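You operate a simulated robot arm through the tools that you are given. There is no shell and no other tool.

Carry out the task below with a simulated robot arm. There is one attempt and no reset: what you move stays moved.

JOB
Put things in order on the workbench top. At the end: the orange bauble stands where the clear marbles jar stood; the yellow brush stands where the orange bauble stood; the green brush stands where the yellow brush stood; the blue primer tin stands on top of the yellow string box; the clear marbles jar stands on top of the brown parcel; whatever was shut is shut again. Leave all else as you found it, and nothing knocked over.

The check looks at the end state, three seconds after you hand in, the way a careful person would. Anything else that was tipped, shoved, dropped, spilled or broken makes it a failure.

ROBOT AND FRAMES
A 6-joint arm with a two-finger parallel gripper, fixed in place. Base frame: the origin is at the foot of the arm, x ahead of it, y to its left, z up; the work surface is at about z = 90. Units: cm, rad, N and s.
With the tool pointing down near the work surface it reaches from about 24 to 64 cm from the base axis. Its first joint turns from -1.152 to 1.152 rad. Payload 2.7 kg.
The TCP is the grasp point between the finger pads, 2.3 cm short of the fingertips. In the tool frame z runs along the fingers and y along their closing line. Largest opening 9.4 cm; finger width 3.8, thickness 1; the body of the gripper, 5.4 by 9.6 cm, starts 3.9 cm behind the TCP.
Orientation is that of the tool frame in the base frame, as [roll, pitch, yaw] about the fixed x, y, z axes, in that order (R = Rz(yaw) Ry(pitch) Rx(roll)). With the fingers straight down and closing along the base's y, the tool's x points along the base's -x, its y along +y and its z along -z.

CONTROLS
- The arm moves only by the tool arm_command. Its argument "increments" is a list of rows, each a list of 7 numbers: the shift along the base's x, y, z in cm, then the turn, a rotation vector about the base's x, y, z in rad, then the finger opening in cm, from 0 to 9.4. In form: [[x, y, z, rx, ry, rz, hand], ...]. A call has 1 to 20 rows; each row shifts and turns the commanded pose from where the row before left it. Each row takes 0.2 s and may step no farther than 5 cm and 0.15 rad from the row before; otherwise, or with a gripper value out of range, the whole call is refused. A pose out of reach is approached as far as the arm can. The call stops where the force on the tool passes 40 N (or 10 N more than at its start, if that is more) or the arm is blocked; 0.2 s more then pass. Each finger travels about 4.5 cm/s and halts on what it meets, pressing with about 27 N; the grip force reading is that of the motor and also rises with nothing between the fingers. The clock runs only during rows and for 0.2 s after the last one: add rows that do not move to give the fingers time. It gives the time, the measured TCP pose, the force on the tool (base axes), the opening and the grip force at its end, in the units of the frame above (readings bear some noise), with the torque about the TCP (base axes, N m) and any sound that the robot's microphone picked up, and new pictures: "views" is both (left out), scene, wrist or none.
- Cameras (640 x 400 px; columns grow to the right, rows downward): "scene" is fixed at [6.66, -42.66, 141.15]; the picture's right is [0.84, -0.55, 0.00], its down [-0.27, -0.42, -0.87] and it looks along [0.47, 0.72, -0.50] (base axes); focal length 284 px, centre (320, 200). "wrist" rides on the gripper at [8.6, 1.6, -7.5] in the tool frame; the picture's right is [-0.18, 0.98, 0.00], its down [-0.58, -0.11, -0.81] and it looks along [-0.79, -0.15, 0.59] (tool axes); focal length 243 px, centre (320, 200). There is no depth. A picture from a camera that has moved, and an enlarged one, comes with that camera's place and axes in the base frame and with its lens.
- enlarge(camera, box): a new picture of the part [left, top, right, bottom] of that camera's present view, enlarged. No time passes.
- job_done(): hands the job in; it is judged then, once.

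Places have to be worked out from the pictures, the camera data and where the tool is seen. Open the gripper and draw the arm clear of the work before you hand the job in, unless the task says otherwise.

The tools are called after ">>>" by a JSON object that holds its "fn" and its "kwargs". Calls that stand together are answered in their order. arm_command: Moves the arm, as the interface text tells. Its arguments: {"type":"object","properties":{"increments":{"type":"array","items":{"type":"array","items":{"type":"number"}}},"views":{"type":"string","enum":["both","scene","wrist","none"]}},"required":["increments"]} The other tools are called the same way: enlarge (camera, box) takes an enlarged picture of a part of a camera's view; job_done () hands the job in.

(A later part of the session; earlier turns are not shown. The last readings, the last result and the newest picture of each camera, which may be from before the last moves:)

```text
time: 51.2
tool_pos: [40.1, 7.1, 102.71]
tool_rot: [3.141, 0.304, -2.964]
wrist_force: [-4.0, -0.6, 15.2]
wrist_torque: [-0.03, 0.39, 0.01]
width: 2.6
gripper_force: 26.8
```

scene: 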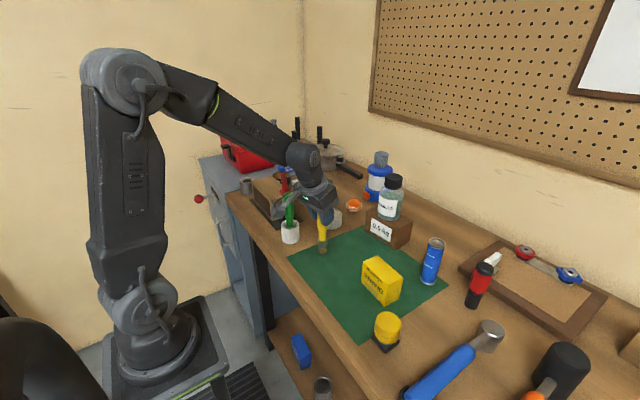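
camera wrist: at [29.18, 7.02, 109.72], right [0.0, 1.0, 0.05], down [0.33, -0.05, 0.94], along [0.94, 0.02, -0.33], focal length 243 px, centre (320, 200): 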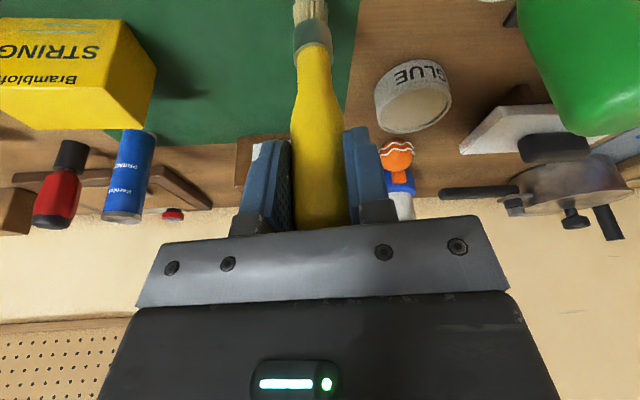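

Contact. I ease off 0.1 cm, then open just a few mm so the fingers remain as guards, to see if it stands.

>>> {"fn": "arm_command", "kwargs": {"increments": [[0, 0, 0.1, 0, 0, 0, 1.5], [0, 0, 0, 0, 0, 0, 1.5]], "views": "none"}}

```text
time: 51.8
tool_pos: [40.02, 7.34, 102.73]
tool_rot: [-3.141, 0.305, -2.965]
wrist_force: [3.7, 0.2, 7.0]
wrist_torque: [0.0, -0.4, -0.03]
width: 2.62
gripper_force: 27.0
```

>>> {"fn": "arm_command", "kwargs": {"increments": [[0, 0, 0.06, 0, 0, 0, 1.5], [0, 0, 0, 0, 0, 0, 1.5]], "views": "none"}}

```text
time: 52.4
tool_pos: [39.85, 7.23, 102.61]
tool_rot: [-3.141, 0.3, -2.962]
wrist_force: [0.2, 0.4, 1.2]
wrist_torque: [-0.01, -0.08, 0.02]
width: 2.61
gripper_force: 26.8
```

Contact force is now ~1–2 N. I open slowly to about 3.3 cm and look.

>>> {"fn": "arm_command", "kwargs": {"increments": [[0, 0, 0, 0, 0, 0, 2.4], [0, 0, 0, 0, 0, 0, 2.55], [0, 0, 0, 0, 0, 0, 2.65], [0, 0, 0, 0, 0, 0, 2.75], [0, 0, 0, 0, 0, 0, 2.85], [0, 0, 0, 0, 0, 0, 2.95], [0, 0, 0, 0, 0, 0, 3.1], [0, 0, 0, 0, 0, 0, 3.3], [0, 0, 0, 0, 0, 0, 3.3], [0, 0, 0, 0, 0, 0, 3.3]], "views": "both"}}

>>> {"fn": "enlarge", "kwargs": {"camera": "wrist", "box": [240, 0, 400, 240]}}

>>> {"fn": "enlarge", "kwargs": {"camera": "scene", "box": [295, 200, 351, 262]}}

```text
time: 54.6
tool_pos: [39.89, 7.35, 102.82]
tool_rot: [-3.141, 0.303, -2.964]
wrist_force: [-0.4, 0.1, 0.6]
wrist_torque: [0.03, -0.01, 0.0]
width: 3.32
gripper_force: 0.0
camera wrist: at [29.18, 7.02, 107.41], right [0.0, 1.0, 0.05], down [0.33, -0.05, 0.94], along [0.94, 0.02, -0.33], focal length 243 px, centre (320, 200)
```

scene: 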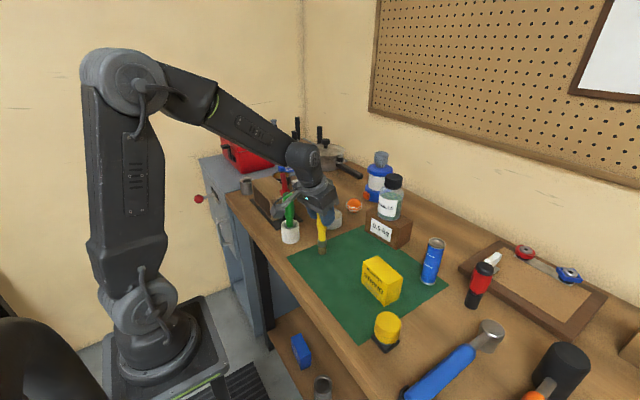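
wrist: 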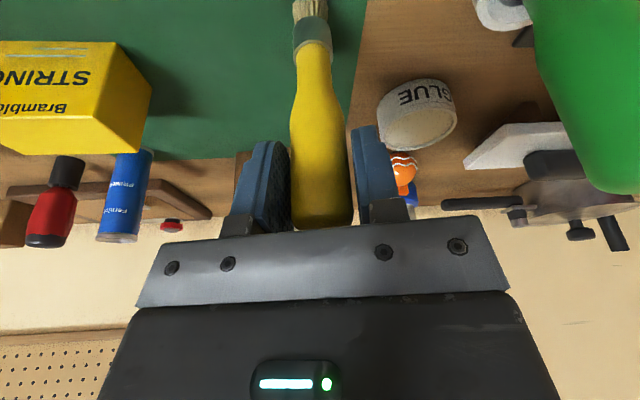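

```text
1.67 times, centred on (320, 120) of wrist
camera zoom: at [29.18, 7.02, 107.41], right [0.0, 1.0, 0.05], down [0.33, -0.05, 0.94], along [0.94, 0.02, -0.33], focal length 404 px, centre (320, 333)
```

zoom: 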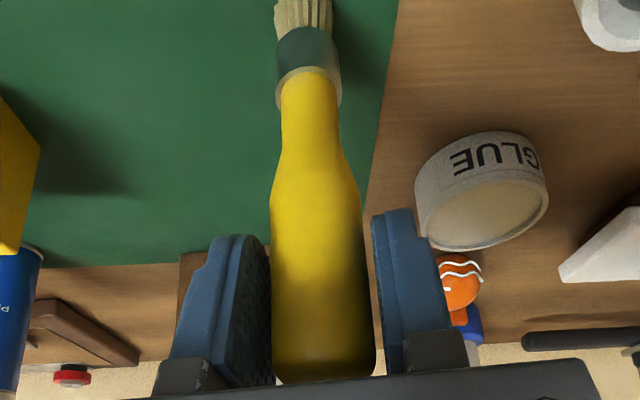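

```text
6.45 times, centred on (323, 231) of scene
camera zoom: at [6.66, -42.66, 141.15], right [0.84, -0.55, 0.0], down [-0.27, -0.42, -0.87], along [0.47, 0.72, -0.5], focal length 1832 px, centre (301, 0)
```

zoom: 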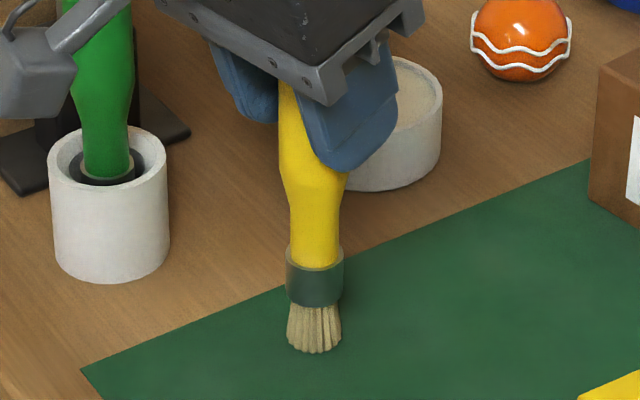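

The brush seems to stand by itself, vertical in both views and no force on the tool. I open further in stages and watch for any lean.

>>> {"fn": "arm_command", "kwargs": {"increments": [[0, 0, 0, 0, 0, 0, 3.6], [0, 0, 0, 0, 0, 0, 4.0], [0, 0, 0, 0, 0, 0, 4.5], [0, 0, 0, 0, 0, 0, 4.5], [0, 0, 0, 0, 0, 0, 4.5]], "views": "both"}}

>>> {"fn": "enlarge", "kwargs": {"camera": "wrist", "box": [240, 0, 400, 240]}}

>>> {"fn": "enlarge", "kwargs": {"camera": "scene", "box": [295, 200, 351, 262]}}

```text
time: 55.8
tool_pos: [39.89, 7.24, 102.73]
tool_rot: [-3.141, 0.302, -2.963]
wrist_force: [-0.3, -0.5, -0.2]
wrist_torque: [-0.03, 0.02, -0.01]
width: 4.49
gripper_force: 0.1
camera wrist: at [29.18, 7.02, 107.41], right [0.0, 1.0, 0.05], down [0.33, -0.05, 0.94], along [0.94, 0.02, -0.33], focal length 243 px, centre (320, 200)
```

scene: 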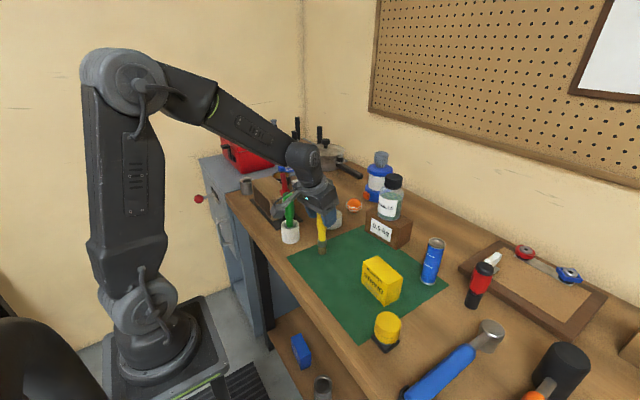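
wrist: 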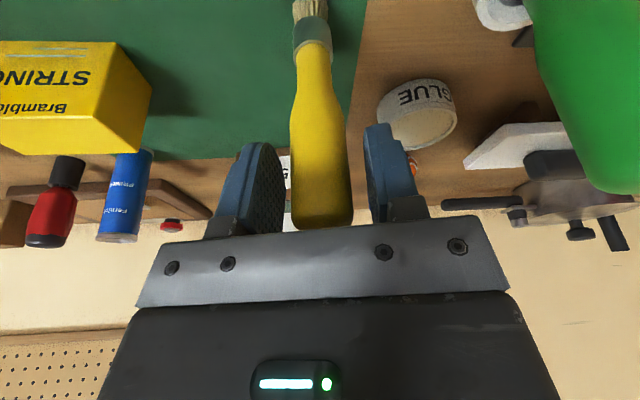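

```text
1.67 times, centred on (320, 120) of wrist
camera zoom: at [29.18, 7.02, 107.41], right [0.0, 1.0, 0.05], down [0.33, -0.05, 0.94], along [0.94, 0.02, -0.33], focal length 404 px, centre (320, 333)
```

zoom: 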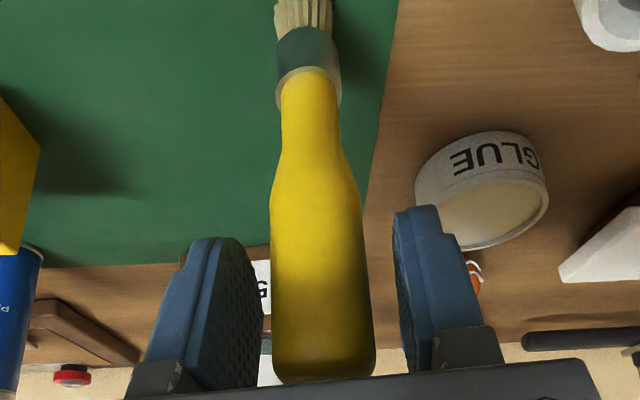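

```text
6.45 times, centred on (323, 231) of scene
camera zoom: at [6.66, -42.66, 141.15], right [0.84, -0.55, 0.0], down [-0.27, -0.42, -0.87], along [0.47, 0.72, -0.5], focal length 1832 px, centre (301, 0)
```

zoom: 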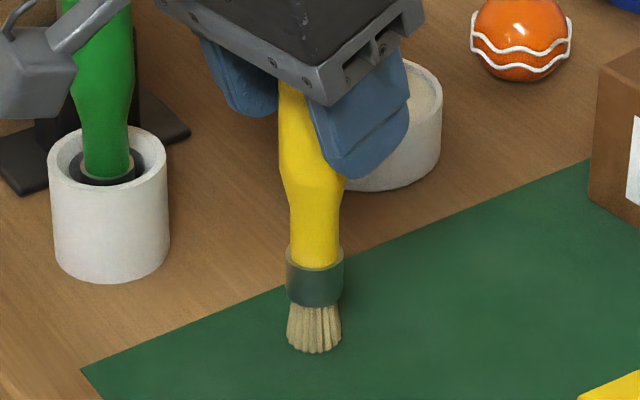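

Stable: no change between frames, and the palm is clear of the handle top. I open wider and back out along the tool axis, slowly at first.

>>> {"fn": "arm_command", "kwargs": {"increments": [[0, 0, 0, 0, 0, 0, 6], [0, 0, 0, 0, 0, 0, 7.5], [-0.15, -0.03, 0.5, 0, 0, 0, 7.5], [-0.3, -0.05, 1.0, 0, 0, 0, 7.5], [-0.55, -0.1, 1.9, 0, 0, 0, 7.5], [-0.85, -0.15, 2.8, 0, 0, 0, 7.5], [-0.9, -0.15, 3.0, 0, 0, 0, 7.5], [0, 0, 0, 0, 0, 0, 7.5]], "views": "both"}}

>>> {"fn": "enlarge", "kwargs": {"camera": "scene", "box": [280, 170, 376, 262]}}

```text
time: 57.6
tool_pos: [37.25, 6.68, 111.82]
tool_rot: [3.14, 0.302, -2.965]
wrist_force: [0.6, 0.6, 0.0]
wrist_torque: [-0.03, 0.02, 0.03]
width: 7.49
gripper_force: 0.1
camera wrist: at [26.47, 6.54, 116.53], right [0.0, 1.0, 0.05], down [0.33, -0.05, 0.94], along [0.94, 0.02, -0.33], focal length 243 px, centre (320, 200)
```

scene: 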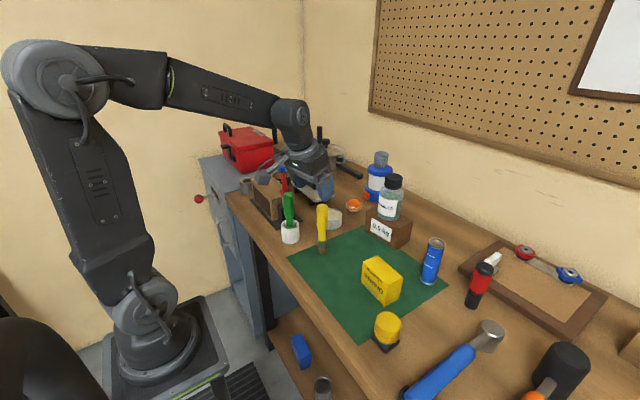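
wrist: 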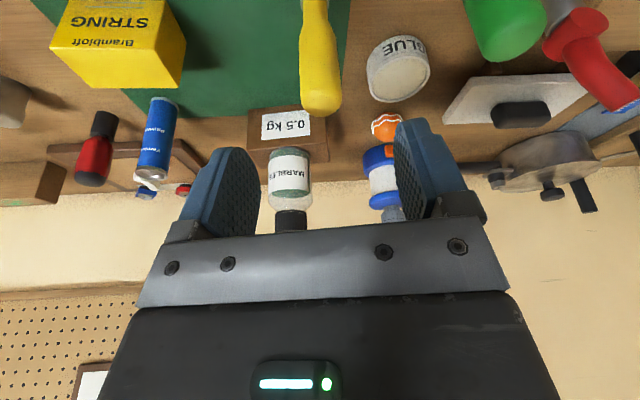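

```text
4.35 times, centred on (328, 216) of scene
camera zoom: at [6.66, -42.66, 141.15], right [0.84, -0.55, 0.0], down [-0.27, -0.42, -0.87], along [0.47, 0.72, -0.5], focal length 1234 px, centre (285, 130)
```

zoom: 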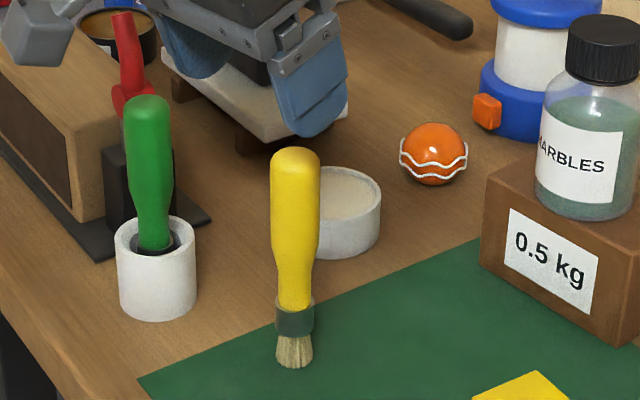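

The yellow brush stands alone, upright, exactly on the bauble's old place. Now the green brush: I untilt and step back/left to get a clear view of it and its neighbours (black block with red lever).

>>> {"fn": "arm_command", "kwargs": {"increments": [[-2.5, 1.0, 2, -0.026, 0.146, 0, 7.5], [-2.5, 1.0, 2, -0.026, 0.146, 0, 8.5], [-2.5, 1.5, 1.5, 0, 0, 0.13, 9.4], [-2.5, 1.5, 0.5, 0, 0, 0.13, 9.4], [0, 0, 0, 0, 0, 0, 9.4]], "views": "both"}}

>>> {"fn": "enlarge", "kwargs": {"camera": "wrist", "box": [240, 0, 560, 200]}}

>>> {"fn": "enlarge", "kwargs": {"camera": "scene", "box": [230, 150, 326, 262]}}

```text
time: 58.8
tool_pos: [26.96, 11.82, 118.02]
tool_rot: [3.14, 0.006, -2.701]
wrist_force: [0.6, 0.4, 0.7]
wrist_torque: [-0.01, -0.01, -0.01]
width: 9.42
gripper_force: 0.0
camera wrist: at [18.38, 9.58, 125.6], right [-0.25, 0.97, 0.0], down [0.57, 0.15, 0.81], along [0.78, 0.2, -0.59], focal length 243 px, centre (320, 200)
```

scene: 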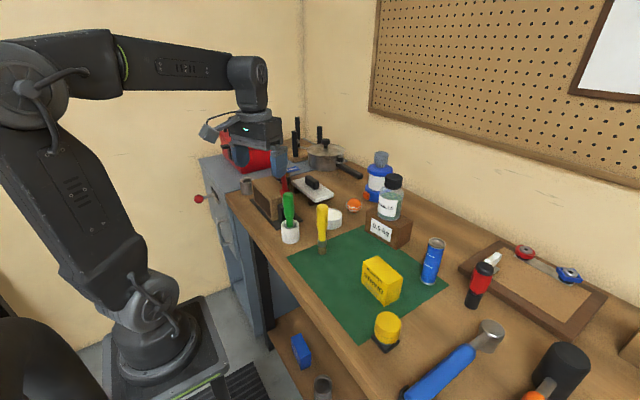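
wrist: 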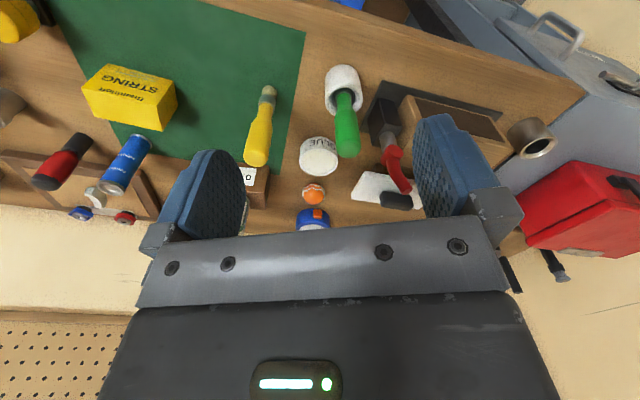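

```text
2.00 times, centred on (400, 100) of wrist
camera zoom: at [18.38, 9.58, 125.6], right [-0.25, 0.97, 0.0], down [0.57, 0.15, 0.81], along [0.78, 0.2, -0.59], focal length 485 px, centre (160, 400)
```

zoom: 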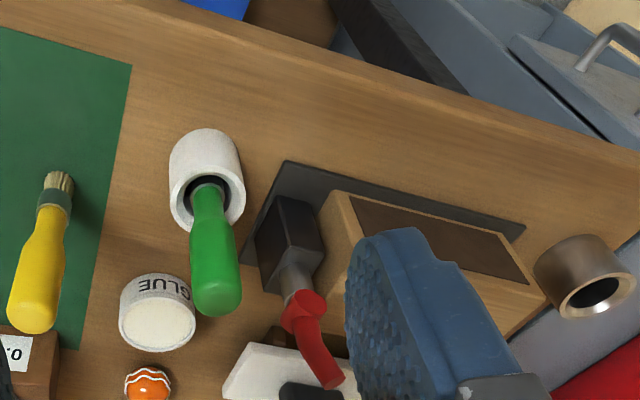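

```text
3.57 times, centred on (278, 206) of scene
camera zoom: at [6.66, -42.66, 141.15], right [0.84, -0.55, 0.0], down [-0.27, -0.42, -0.87], along [0.47, 0.72, -0.5], focal length 1014 px, centre (470, 179)
```

zoom: 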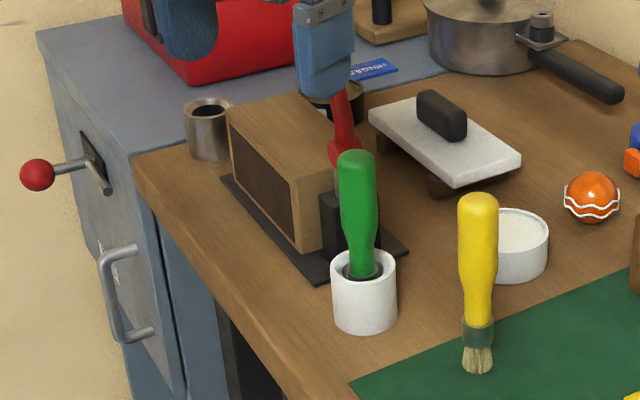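

Green brush axis ≈(35.5,17.4) with handle top ≈105; the black block (top ≈97) is ~4 cm away, below my fingertip level at grasp. I tilt outward 0.3 again and go to a standoff along the approach axis with a narrower opening.

>>> {"fn": "arm_command", "kwargs": {"increments": [[2.0, 1.5, -1.5, 0.0635, -0.1345, 0, 7], [2.0, 1.5, -2.5, 0.0635, -0.1345, 0, 6], [2.1, 1.4, -2.8, 0, 0, 0, 5.6], [0, 0, 0, 0, 0, 0, 5.6]], "views": "both"}}

>>> {"fn": "enlarge", "kwargs": {"camera": "wrist", "box": [240, 0, 400, 200]}}

```text
time: 59.8
tool_pos: [33.31, 15.95, 111.2]
tool_rot: [3.141, 0.303, -2.704]
wrist_force: [0.0, 0.1, 0.8]
wrist_torque: [0.0, 0.0, -0.02]
width: 5.6
gripper_force: 0.1
camera wrist: at [22.93, 13.0, 115.92], right [-0.26, 0.96, 0.06], down [0.33, 0.03, 0.94], along [0.91, 0.26, -0.33], focal length 243 px, centre (320, 200)
```

scene: 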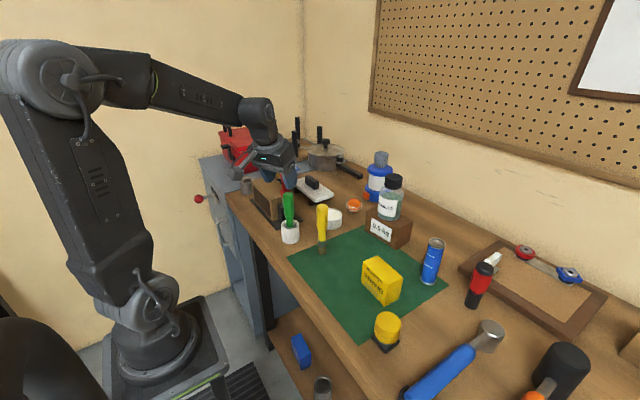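
wrist: 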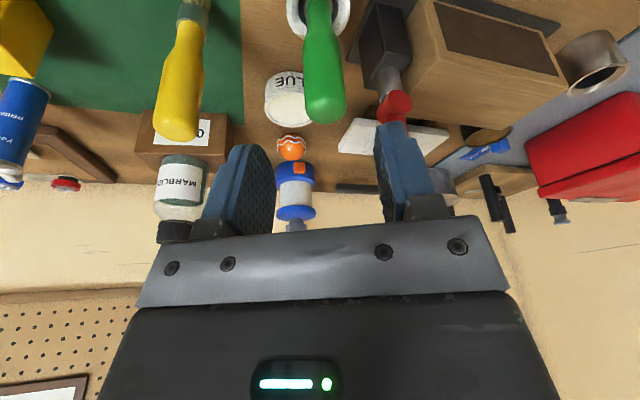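

```text
2.00 times, centred on (320, 100) of wrist
camera zoom: at [22.93, 13.0, 115.92], right [-0.26, 0.96, 0.06], down [0.33, 0.03, 0.94], along [0.91, 0.26, -0.33], focal length 485 px, centre (320, 400)
```

zoom: 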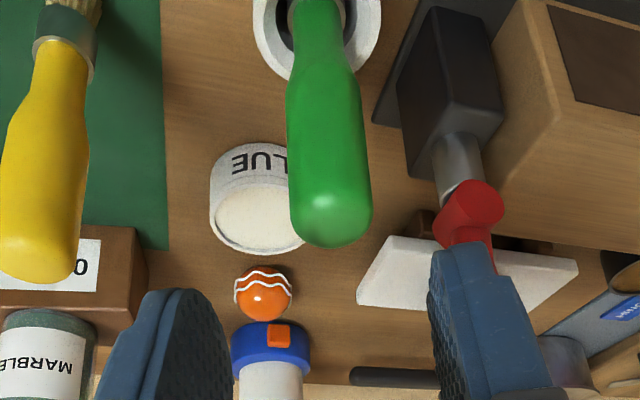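

Green handle end is ~0.35 cm to the side of the tool line; I fold that correction into the descent along the axis to z≈102.6.

>>> {"fn": "arm_command", "kwargs": {"increments": [[0.6, 0.45, -2.4, 0, 0, 0, 5.6], [0.6, 0.4, -2.4, 0, 0, 0, 5.6], [0.6, 0.35, -2.0, 0, 0, 0, 5.6], [0.34, 0.2, -1.2, 0, 0, 0, 5.6], [0, 0, -0.6, 0, 0, 0, 5.6], [0, 0, 0, 0, 0, 0, 5.6]], "views": "both"}}

>>> {"fn": "enlarge", "kwargs": {"camera": "wrist", "box": [220, 0, 420, 250]}}

>>> {"fn": "enlarge", "kwargs": {"camera": "scene", "box": [230, 150, 326, 262]}}

```text
time: 61.2
tool_pos: [35.38, 17.4, 102.58]
tool_rot: [3.139, 0.302, -2.703]
wrist_force: [0.6, 0.2, -0.6]
wrist_torque: [-0.01, 0.03, -0.03]
width: 5.58
gripper_force: 0.2
camera wrist: at [25.06, 14.42, 107.13], right [-0.26, 0.96, 0.06], down [0.33, 0.03, 0.94], along [0.91, 0.26, -0.33], focal length 243 px, centre (320, 200)
```

scene: 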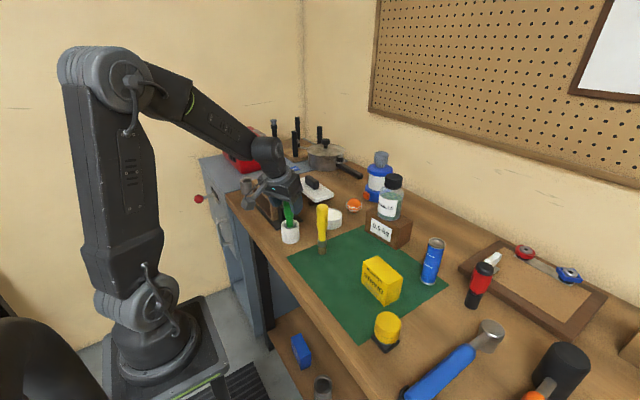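
wrist: 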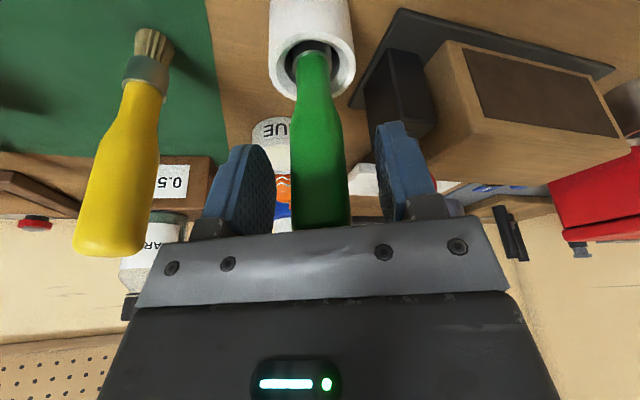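

```text
1.60 times, centred on (320, 125) of wrist
camera zoom: at [25.06, 14.42, 107.13], right [-0.26, 0.96, 0.06], down [0.33, 0.03, 0.94], along [0.91, 0.26, -0.33], focal length 388 px, centre (320, 320)
```

zoom: 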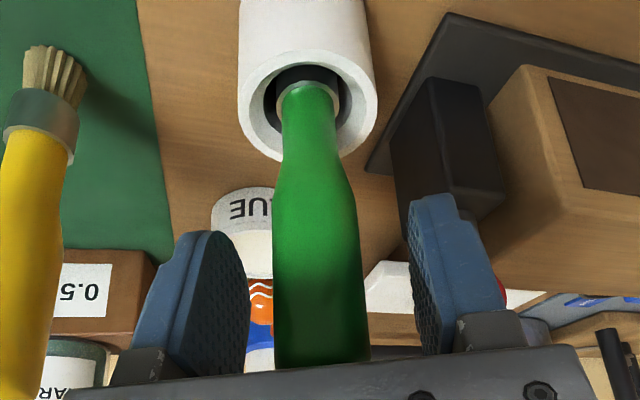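

```text
3.57 times, centred on (278, 206) of scene
camera zoom: at [6.66, -42.66, 141.15], right [0.84, -0.55, 0.0], down [-0.27, -0.42, -0.87], along [0.47, 0.72, -0.5], focal length 1014 px, centre (470, 179)
```

zoom: 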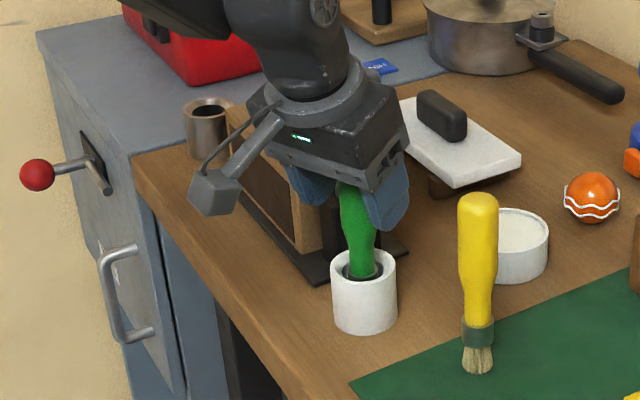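

Well centred. Close on the handle.

>>> {"fn": "arm_command", "kwargs": {"increments": [[0, 0, 0, 0, 0, 0, 4], [0, 0, 0, 0, 0, 0, 3.2], [0, 0, 0, 0, 0, 0, 2.7], [0, 0, 0, 0, 0, 0, 2.0], [0, 0, 0, 0, 0, 0, 1.5], [0, 0, 0, 0, 0, 0, 1.5], [0, 0, 0, 0, 0, 0, 1.5]], "views": "wrist"}}

```text
time: 62.8
tool_pos: [35.34, 17.28, 102.44]
tool_rot: [3.141, 0.306, -2.702]
wrist_force: [-0.7, 0.5, 0.3]
wrist_torque: [0.07, 0.0, 0.01]
width: 2.63
gripper_force: 26.9
camera wrist: at [25.06, 14.42, 107.15], right [-0.26, 0.96, 0.06], down [0.33, 0.03, 0.94], along [0.91, 0.26, -0.33], focal length 243 px, centre (320, 200)
```

wrist: 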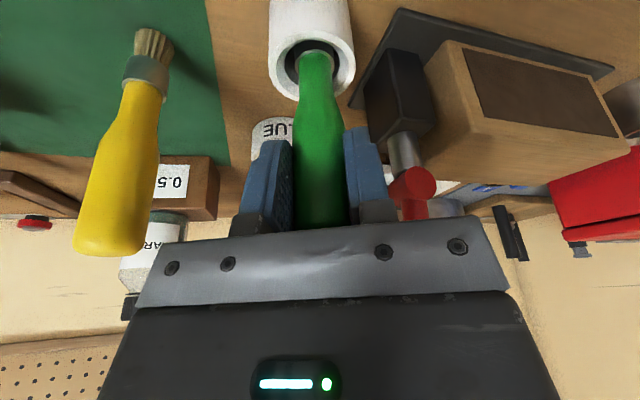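

Gripped at 2.63 cm. I lift straight up slowly and verify the white pot stays.

>>> {"fn": "arm_command", "kwargs": {"increments": [[0, 0, 0.5, 0, 0, 0, 1.5], [0, 0, 0.8, 0, 0, 0, 1.5], [0, 0, 1.0, 0, 0, 0, 1.5], [0, 0, 1.0, 0, 0, 0, 1.5], [0, 0, 1.0, 0, 0, 0, 1.5], [0, 0, 1.0, 0, 0, 0, 1.5], [0, 0, 1.0, 0, 0, 0, 1.5], [0, 0, 0, 0, 0, 0, 1.5]], "views": "both"}}

>>> {"fn": "enlarge", "kwargs": {"camera": "scene", "box": [230, 150, 326, 262]}}

```text
time: 64.6
tool_pos: [35.4, 17.52, 108.83]
tool_rot: [3.14, 0.303, -2.703]
wrist_force: [0.6, -0.1, -0.2]
wrist_torque: [0.0, -0.02, -0.03]
width: 2.62
gripper_force: 27.3
camera wrist: at [25.07, 14.56, 113.52], right [-0.26, 0.96, 0.06], down [0.33, 0.03, 0.94], along [0.91, 0.26, -0.33], focal length 243 px, centre (320, 200)
```

scene: 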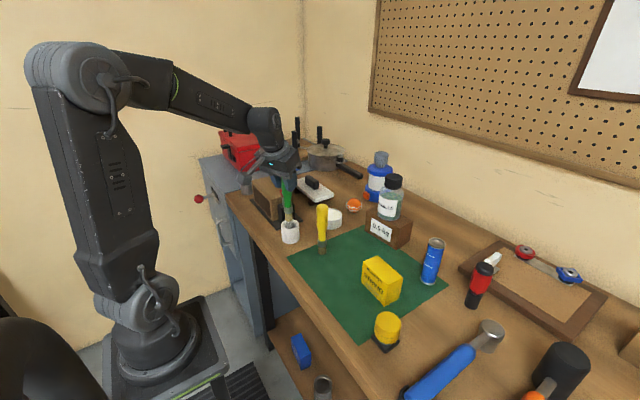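
wrist: 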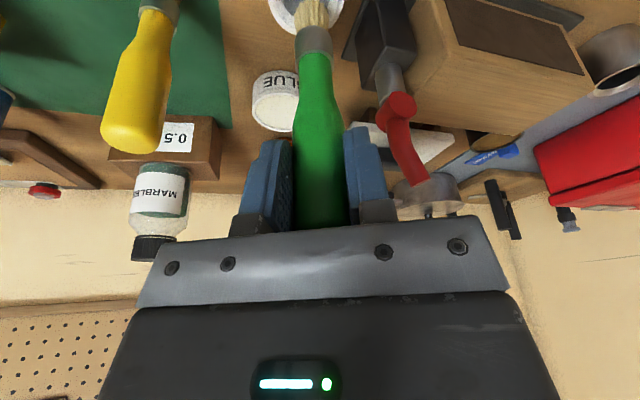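

```text
3.57 times, centred on (278, 206) of scene
camera zoom: at [6.66, -42.66, 141.15], right [0.84, -0.55, 0.0], down [-0.27, -0.42, -0.87], along [0.47, 0.72, -0.5], focal length 1014 px, centre (470, 179)
```

zoom: 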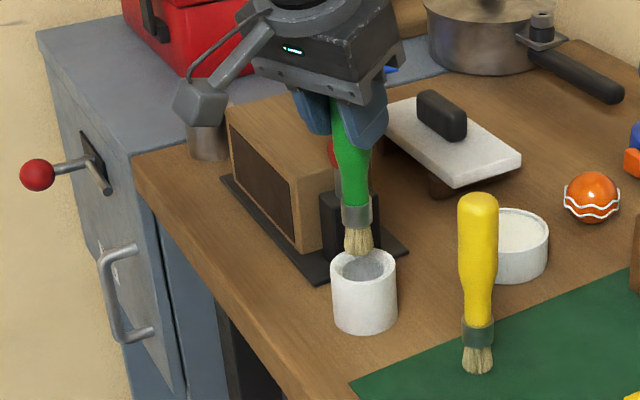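

The green brush is out; the white pot is undisturbed. I raise to z≈122 and swing to a standoff short of the steel pot, turning yaw with the arm.

>>> {"fn": "arm_command", "kwargs": {"increments": [[-0.5, 0, 3.3, 0, 0, 0, 1.5], [-1.5, 1, 3.3, 0, 0, 0, 1.5], [-2, 1.5, 3.3, 0, 0, 0, 1.5], [-2, 1.5, 3.3, 0, 0, 0, 1.5], [-0.38, 3.7, 0, 0, 0, 0.105, 1.5], [-0.38, 3.7, 0, 0, 0, 0.105, 1.5], [-0.38, 3.7, 0, 0, 0, 0.105, 1.5], [-0.38, 3.7, 0, 0, 0, 0.105, 1.5], [-0.38, 3.7, 0, 0, 0, 0.105, 1.5], [0, 0, 0, 0, 0, 0, 1.5], [0, 0, 0, 0, 0, 0, 1.5]], "views": "both"}}

>>> {"fn": "enlarge", "kwargs": {"camera": "scene", "box": [190, 90, 286, 210]}}

>>> {"fn": "enlarge", "kwargs": {"camera": "wrist", "box": [220, 0, 420, 250]}}

```text
time: 67.0
tool_pos: [27.7, 39.96, 121.97]
tool_rot: [3.141, 0.302, -2.177]
wrist_force: [-0.1, -0.5, -0.4]
wrist_torque: [-0.01, 0.02, -0.01]
width: 2.61
gripper_force: 26.7
camera wrist: at [20.27, 32.28, 126.66], right [-0.71, 0.7, 0.06], down [0.27, 0.2, 0.94], along [0.65, 0.68, -0.33], focal length 243 px, centre (320, 200)
```

scene: 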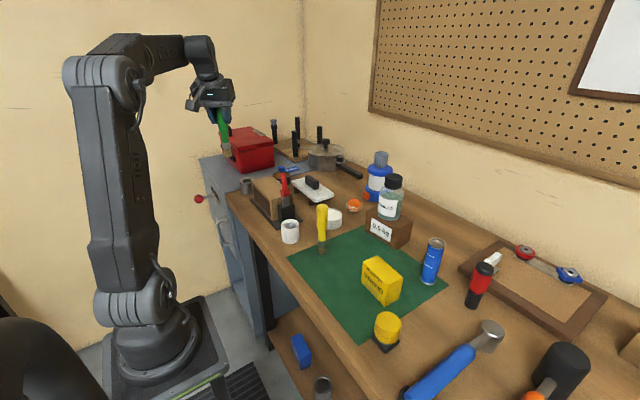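
wrist: 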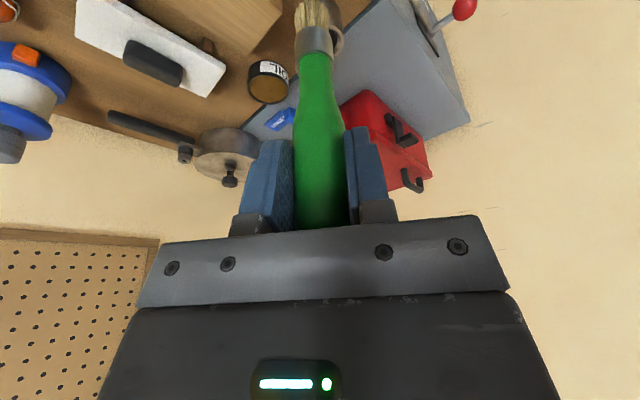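

```text
3.33 times, centred on (238, 150) of scene
camera zoom: at [6.66, -42.65, 141.15], right [0.84, -0.55, 0.0], down [-0.27, -0.42, -0.87], along [0.47, 0.72, -0.5], focal length 946 px, centre (593, 367)
```

zoom: 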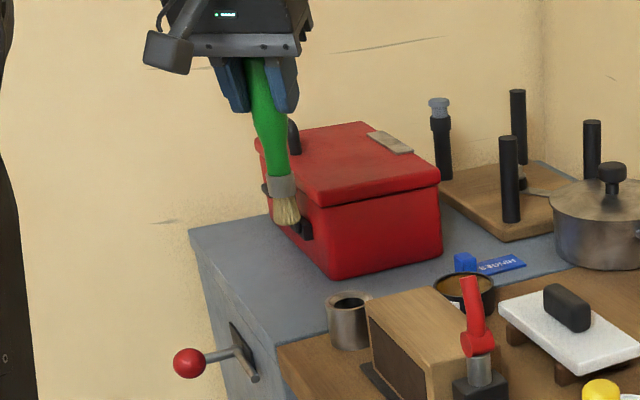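

```text
1.60 times, centred on (320, 125) of wrist
camera zoom: at [20.27, 32.28, 126.66], right [-0.71, 0.7, 0.06], down [0.27, 0.2, 0.94], along [0.65, 0.68, -0.33], focal length 388 px, centre (320, 320)
```

zoom: 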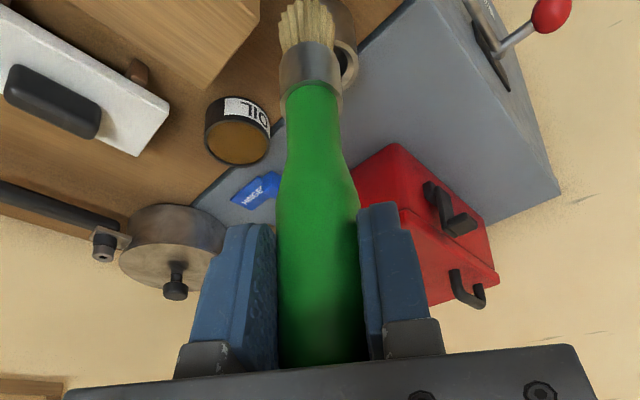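

Brush and steel pot are both in view. I follow the reverse of the extraction path to hover with the bristles just above the pot mouth.

>>> {"fn": "arm_command", "kwargs": {"increments": [[1.85, 2.7, -2.7, 0, 0, 0, 1.5], [1.85, 2.7, -2.7, 0, 0, 0, 1.5], [1.85, 2.7, -2.7, 0, 0, 0, 1.5], [1.68, 2.4, -2.4, 0, 0, 0, 1.5], [0, 0, 0, 0, 0, 0, 1.5]], "views": "both"}}

>>> {"fn": "enlarge", "kwargs": {"camera": "scene", "box": [216, 130, 280, 210]}}

>>> {"fn": "enlarge", "kwargs": {"camera": "wrist", "box": [260, 0, 380, 100]}}

```text
time: 68.2
tool_pos: [35.01, 50.53, 111.42]
tool_rot: [3.139, 0.303, -2.179]
wrist_force: [-0.3, 0.1, -0.3]
wrist_torque: [-0.01, -0.03, 0.02]
width: 2.64
gripper_force: 27.4
camera wrist: at [27.5, 42.83, 116.17], right [-0.71, 0.7, 0.06], down [0.27, 0.2, 0.94], along [0.65, 0.68, -0.33], focal length 243 px, centre (320, 200)
```

scene: 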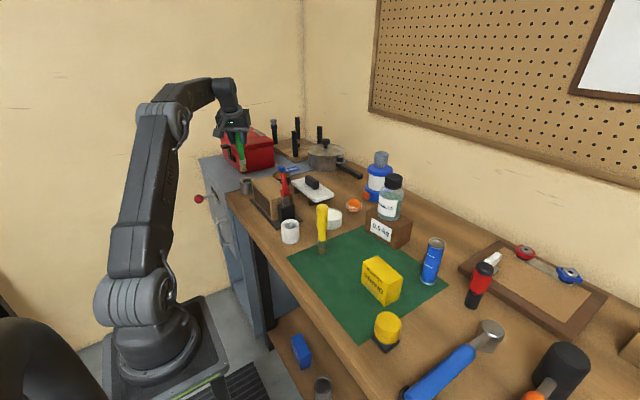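
wrist: 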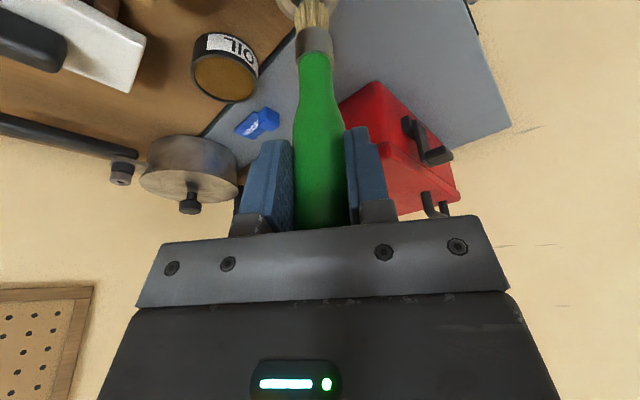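

```text
5.00 times, centred on (248, 170) of scene
camera zoom: at [6.66, -42.65, 141.15], right [0.84, -0.55, 0.0], down [-0.27, -0.42, -0.87], along [0.47, 0.72, -0.5], focal length 1419 px, centre (680, 350)
```

zoom: 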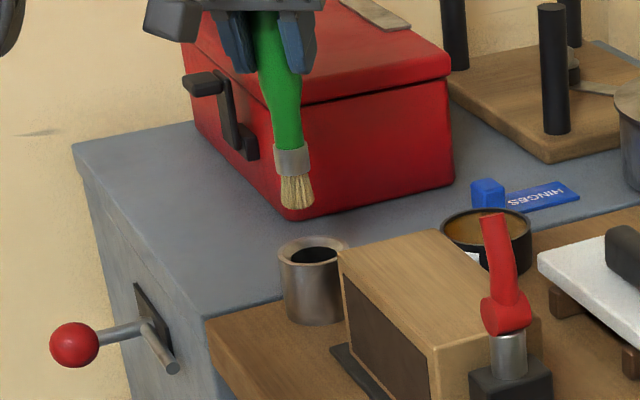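

```text
4.00 times, centred on (320, 50) of wrist
camera zoom: at [27.5, 42.83, 116.17], right [-0.71, 0.7, 0.06], down [0.27, 0.2, 0.94], along [0.65, 0.68, -0.33], focal length 970 px, centre (320, 800)
```

zoom: 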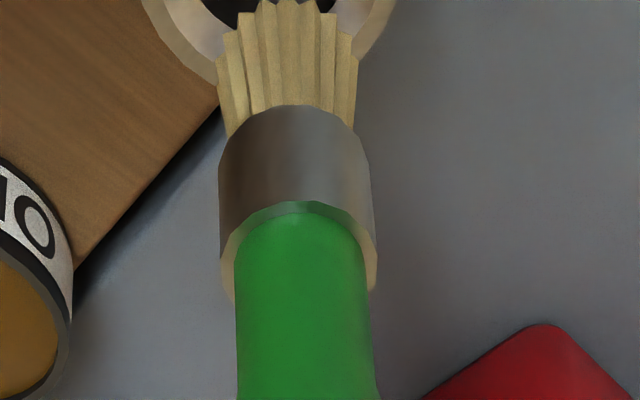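

Measured offsets: pot mouth centre ≈(35.6,51.5), bristle tip hangs ≈(−0.25,+0.3) from the TCP. I shift by (+0.92,+0.64) and come down a little, then verify in both views.

>>> {"fn": "arm_command", "kwargs": {"increments": [[0.46, 0.32, -0.3, 0, 0, 0, 1.5], [0.46, 0.32, -0.5, 0, 0, 0, 1.5], [0, 0, -0.7, 0, 0, 0, 1.5], [0, 0, -0.5, 0, 0, 0, 1.5], [0, 0, 0, 0, 0, 0, 1.5]], "views": "both"}}

>>> {"fn": "enlarge", "kwargs": {"camera": "scene", "box": [224, 145, 272, 205]}}

>>> {"fn": "enlarge", "kwargs": {"camera": "wrist", "box": [260, 0, 380, 100]}}

```text
time: 69.4
tool_pos: [35.62, 51.17, 109.57]
tool_rot: [3.139, 0.303, -2.178]
wrist_force: [-0.2, 0.0, -0.9]
wrist_torque: [-0.02, 0.02, -0.02]
width: 2.61
gripper_force: 27.5
camera wrist: at [28.29, 43.54, 114.2], right [-0.71, 0.7, 0.06], down [0.27, 0.2, 0.94], along [0.65, 0.68, -0.33], focal length 243 px, centre (320, 200)
```

scene: 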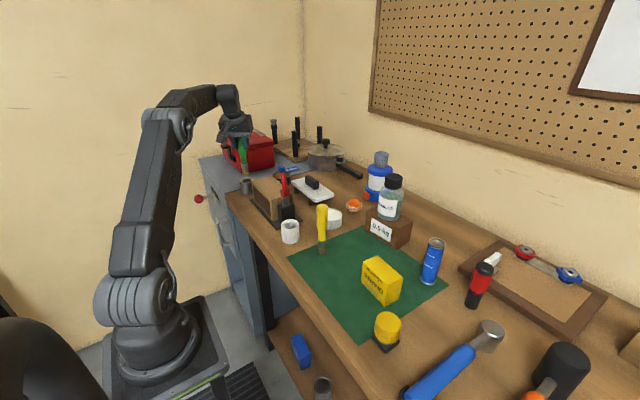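
wrist: 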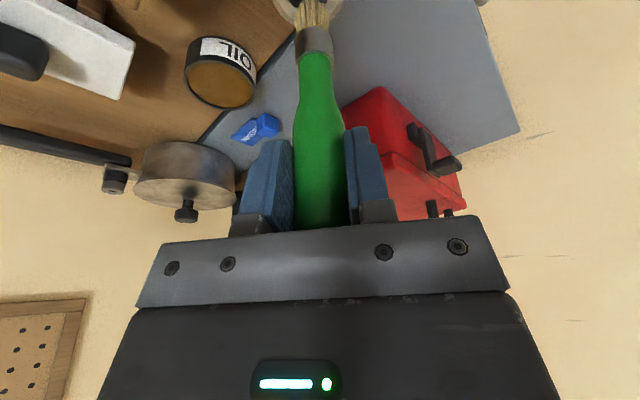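

```text
6.67 times, centred on (248, 175) of scene
camera zoom: at [6.66, -42.66, 141.15], right [0.84, -0.55, 0.0], down [-0.27, -0.42, -0.87], along [0.47, 0.72, -0.5], focal length 1892 px, centre (800, 367)
```

zoom: 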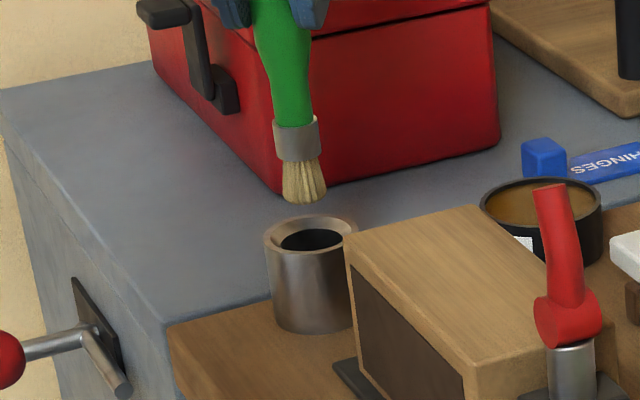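

```text
4.00 times, centred on (320, 50) of wrist
camera zoom: at [28.29, 43.54, 114.2], right [-0.71, 0.7, 0.06], down [0.27, 0.2, 0.94], along [0.65, 0.68, -0.33], focal length 970 px, centre (320, 800)
```

zoom: 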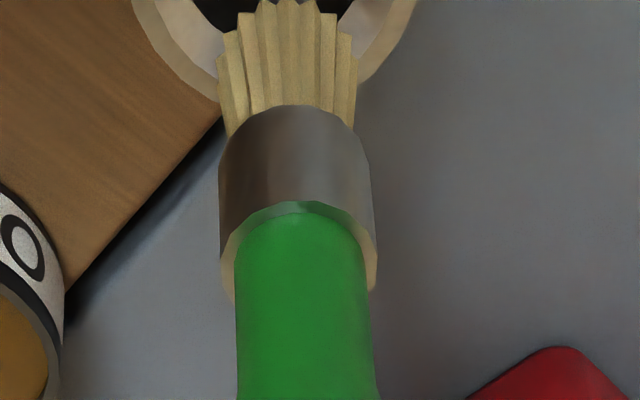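

Wrist view puts the bristle tip within ~0.3 cm of the pot's centre line (mouth is ~3.8 cm wide, brush ~2.5). I nudge (+0.15,+0.08) and lower carefully through the mouth, watching force.

>>> {"fn": "arm_command", "kwargs": {"increments": [[0.15, 0.08, -0.5, 0, 0, 0, 1.5], [0, 0, -0.6, 0, 0, 0, 1.5], [0, 0, -0.6, 0, 0, 0, 1.5], [0, 0, -0.4, 0, 0, 0, 1.5], [0, 0, 0, 0, 0, 0, 1.5]], "views": "both"}}

>>> {"fn": "enlarge", "kwargs": {"camera": "scene", "box": [224, 145, 272, 205]}}

>>> {"fn": "enlarge", "kwargs": {"camera": "wrist", "box": [260, 0, 380, 100]}}

```text
time: 70.6
tool_pos: [35.83, 51.15, 107.38]
tool_rot: [-3.141, 0.303, -2.179]
wrist_force: [0.9, 0.5, -0.2]
wrist_torque: [-0.02, 0.01, 0.01]
width: 2.59
gripper_force: 27.0
camera wrist: at [28.42, 43.59, 112.04], right [-0.71, 0.7, 0.06], down [0.27, 0.2, 0.94], along [0.65, 0.68, -0.33], focal length 243 px, centre (320, 200)
```

scene: 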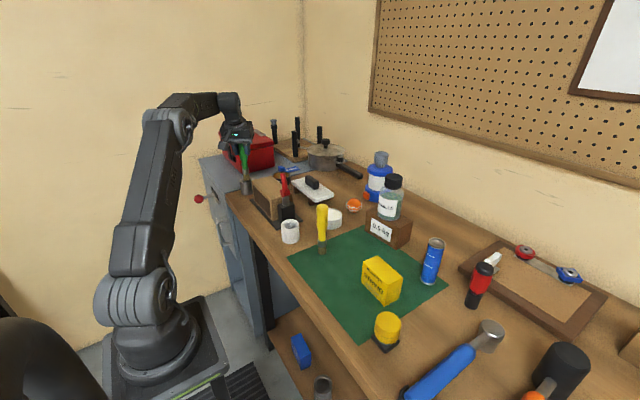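
wrist: 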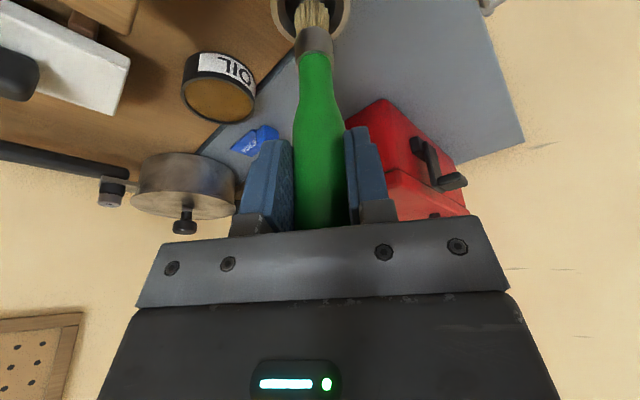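

```text
6.67 times, centred on (248, 175) of scene
camera zoom: at [6.66, -42.66, 141.15], right [0.84, -0.55, 0.0], down [-0.27, -0.42, -0.87], along [0.47, 0.72, -0.5], focal length 1892 px, centre (800, 367)
```

zoom: 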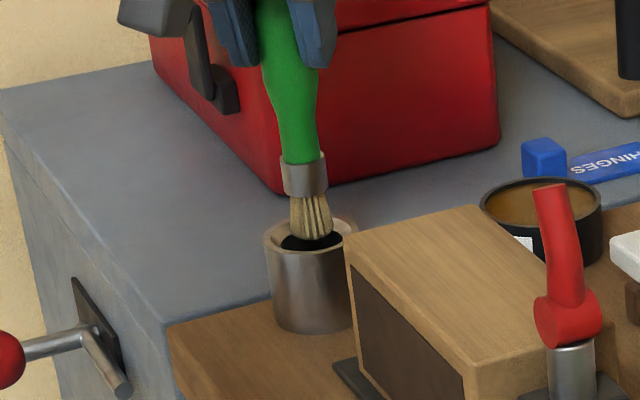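

```text
4.00 times, centred on (320, 50) of wrist
camera zoom: at [28.42, 43.59, 112.04], right [-0.71, 0.7, 0.06], down [0.27, 0.2, 0.94], along [0.65, 0.68, -0.33], focal length 970 px, centre (320, 800)
```

zoom: 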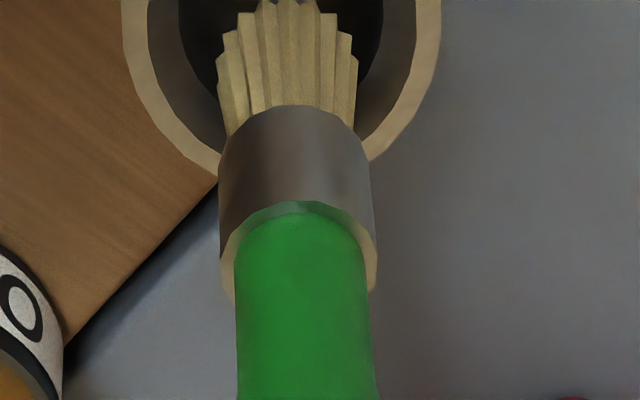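

At rim level the bristle tip is within the mouth in both views (their small residuals disagree in sign, so it's near centre). I continue down in small steps, checking force.

>>> {"fn": "arm_command", "kwargs": {"increments": [[0, 0, -0.3, 0, 0, 0, 1.5], [0, 0, -0.3, 0, 0, 0, 1.5], [0, 0, -0.3, 0, 0, 0, 1.5], [0, 0, 0, 0, 0, 0, 1.5]], "views": "both"}}

>>> {"fn": "enlarge", "kwargs": {"camera": "scene", "box": [224, 145, 272, 205]}}

>>> {"fn": "enlarge", "kwargs": {"camera": "wrist", "box": [260, 0, 380, 100]}}

```text
time: 71.6
tool_pos: [35.79, 51.18, 106.53]
tool_rot: [3.139, 0.301, -2.18]
wrist_force: [-0.5, 1.0, -0.2]
wrist_torque: [0.03, 0.02, 0.03]
width: 2.6
gripper_force: 26.9
camera wrist: at [28.36, 43.59, 111.17], right [-0.71, 0.7, 0.06], down [0.27, 0.2, 0.94], along [0.65, 0.68, -0.33], focal length 243 px, centre (320, 200)
```

scene: 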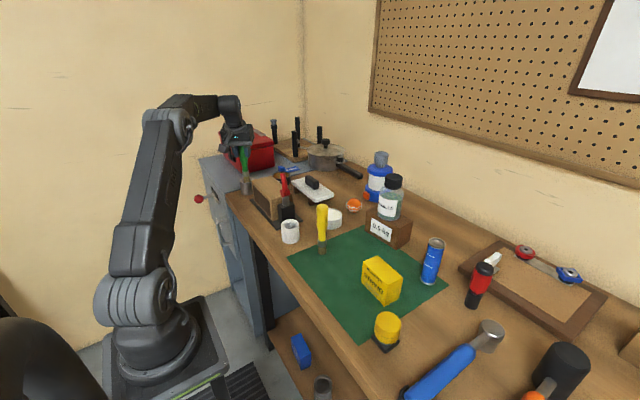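
wrist: 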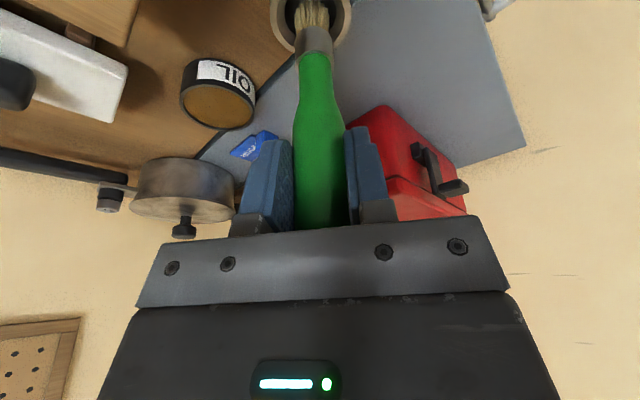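

```text
6.67 times, centred on (248, 175) of scene
camera zoom: at [6.66, -42.66, 141.15], right [0.84, -0.55, 0.0], down [-0.27, -0.42, -0.87], along [0.47, 0.72, -0.5], focal length 1892 px, centre (800, 367)
```

zoom: 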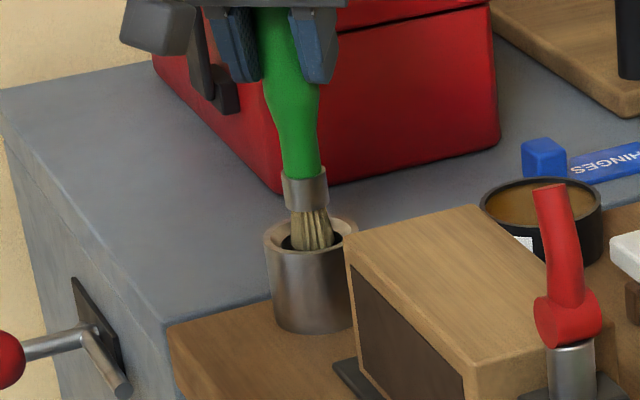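

```text
4.00 times, centred on (320, 50) of wrist
camera zoom: at [28.36, 43.59, 111.17], right [-0.71, 0.7, 0.06], down [0.27, 0.2, 0.94], along [0.65, 0.68, -0.33], focal length 970 px, centre (320, 800)
```

zoom: 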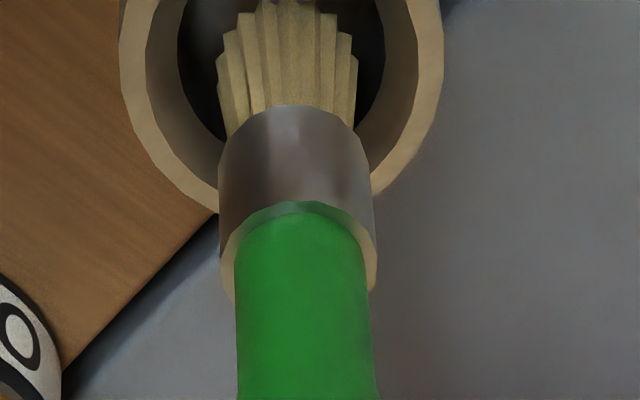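

The bristles are now inside the pot with no contact force. I continue down in steps.

>>> {"fn": "arm_command", "kwargs": {"increments": [[0, 0, -0.4, 0, 0, 0, 1.5], [0, 0, -0.4, 0, 0, 0, 1.5], [0, 0, -0.4, 0, 0, 0, 1.5], [0, 0, -0.4, 0, 0, 0, 1.5], [0, 0, 0, 0, 0, 0, 1.5]], "views": "both"}}

>>> {"fn": "enlarge", "kwargs": {"camera": "wrist", "box": [260, 0, 380, 100]}}

```text
time: 72.8
tool_pos: [35.84, 51.32, 104.88]
tool_rot: [3.141, 0.302, -2.179]
wrist_force: [0.4, 0.7, 0.1]
wrist_torque: [0.03, 0.02, -0.03]
width: 2.63
gripper_force: 26.4
camera wrist: at [28.41, 43.61, 109.56], right [-0.71, 0.7, 0.06], down [0.27, 0.2, 0.94], along [0.65, 0.68, -0.33], focal length 243 px, centre (320, 200)
```

scene: 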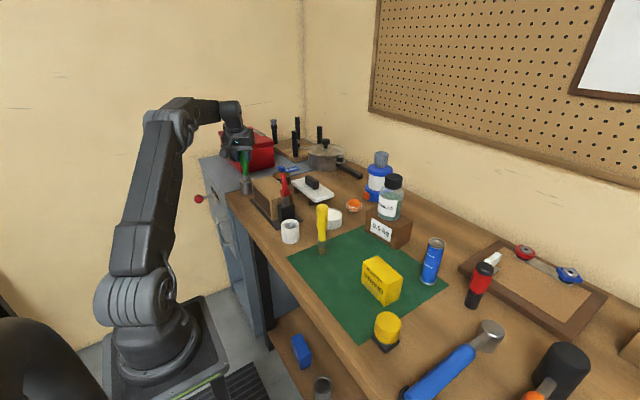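
wrist: 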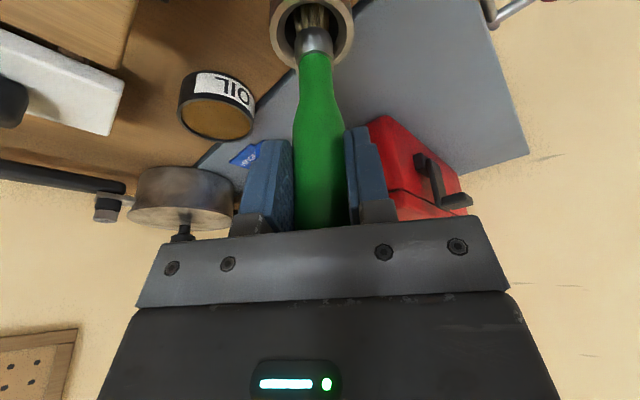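

```text
4.00 times, centred on (320, 50) of wrist
camera zoom: at [28.41, 43.61, 109.56], right [-0.71, 0.7, 0.06], down [0.27, 0.2, 0.94], along [0.65, 0.68, -0.33], focal length 970 px, centre (320, 800)
```

zoom: 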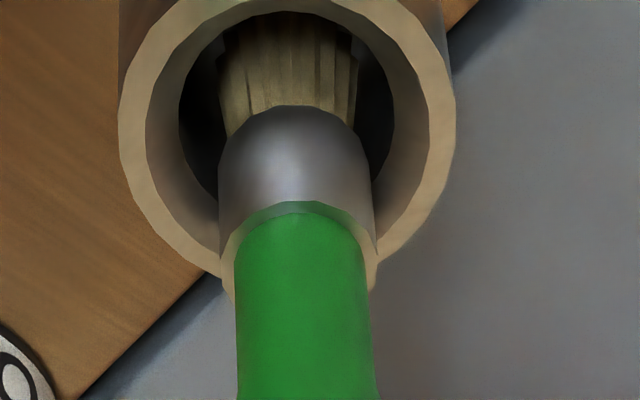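

Well inside and centred in the hole. I continue to just above the floor and then to contact.

>>> {"fn": "arm_command", "kwargs": {"increments": [[0, 0, -0.5, 0, 0, 0, 1.5], [0, 0, -0.5, 0, 0, 0, 1.5], [0, 0, -0.5, 0, 0, 0, 1.5], [0, 0, -0.4, 0, 0, 0, 1.5], [0, 0, 0, 0, 0, 0, 1.5]], "views": "none"}}

```text
time: 74.0
tool_pos: [36.0, 51.15, 102.93]
tool_rot: [3.139, 0.303, -2.178]
wrist_force: [0.1, -0.5, -0.8]
wrist_torque: [0.0, -0.02, -0.04]
width: 2.61
gripper_force: 27.1
```

>>> {"fn": "arm_command", "kwargs": {"increments": [[0, 0, -0.15, 0, 0, 0, 1.5], [0, 0, -0.15, 0, 0, 0, 1.5], [0, 0, 0, 0, 0, 0, 1.5]], "views": "none"}}

```text
time: 74.8
tool_pos: [35.74, 51.19, 102.72]
tool_rot: [3.14, 0.303, -2.178]
wrist_force: [0.1, 0.5, -0.3]
wrist_torque: [0.01, 0.01, 0.0]
width: 2.62
gripper_force: 27.2
```

Still no floor contact; I keep going in 0.1 cm steps.

>>> {"fn": "arm_command", "kwargs": {"increments": [[0, 0, -0.1, 0, 0, 0, 1.5], [0, 0, -0.1, 0, 0, 0, 1.5], [0, 0, 0, 0, 0, 0, 1.5]], "views": "none"}}

```text
time: 75.6
tool_pos: [35.77, 51.14, 102.65]
tool_rot: [3.14, 0.304, -2.179]
wrist_force: [0.3, 0.6, -0.1]
wrist_torque: [-0.02, 0.0, 0.02]
width: 2.63
gripper_force: 27.2
```

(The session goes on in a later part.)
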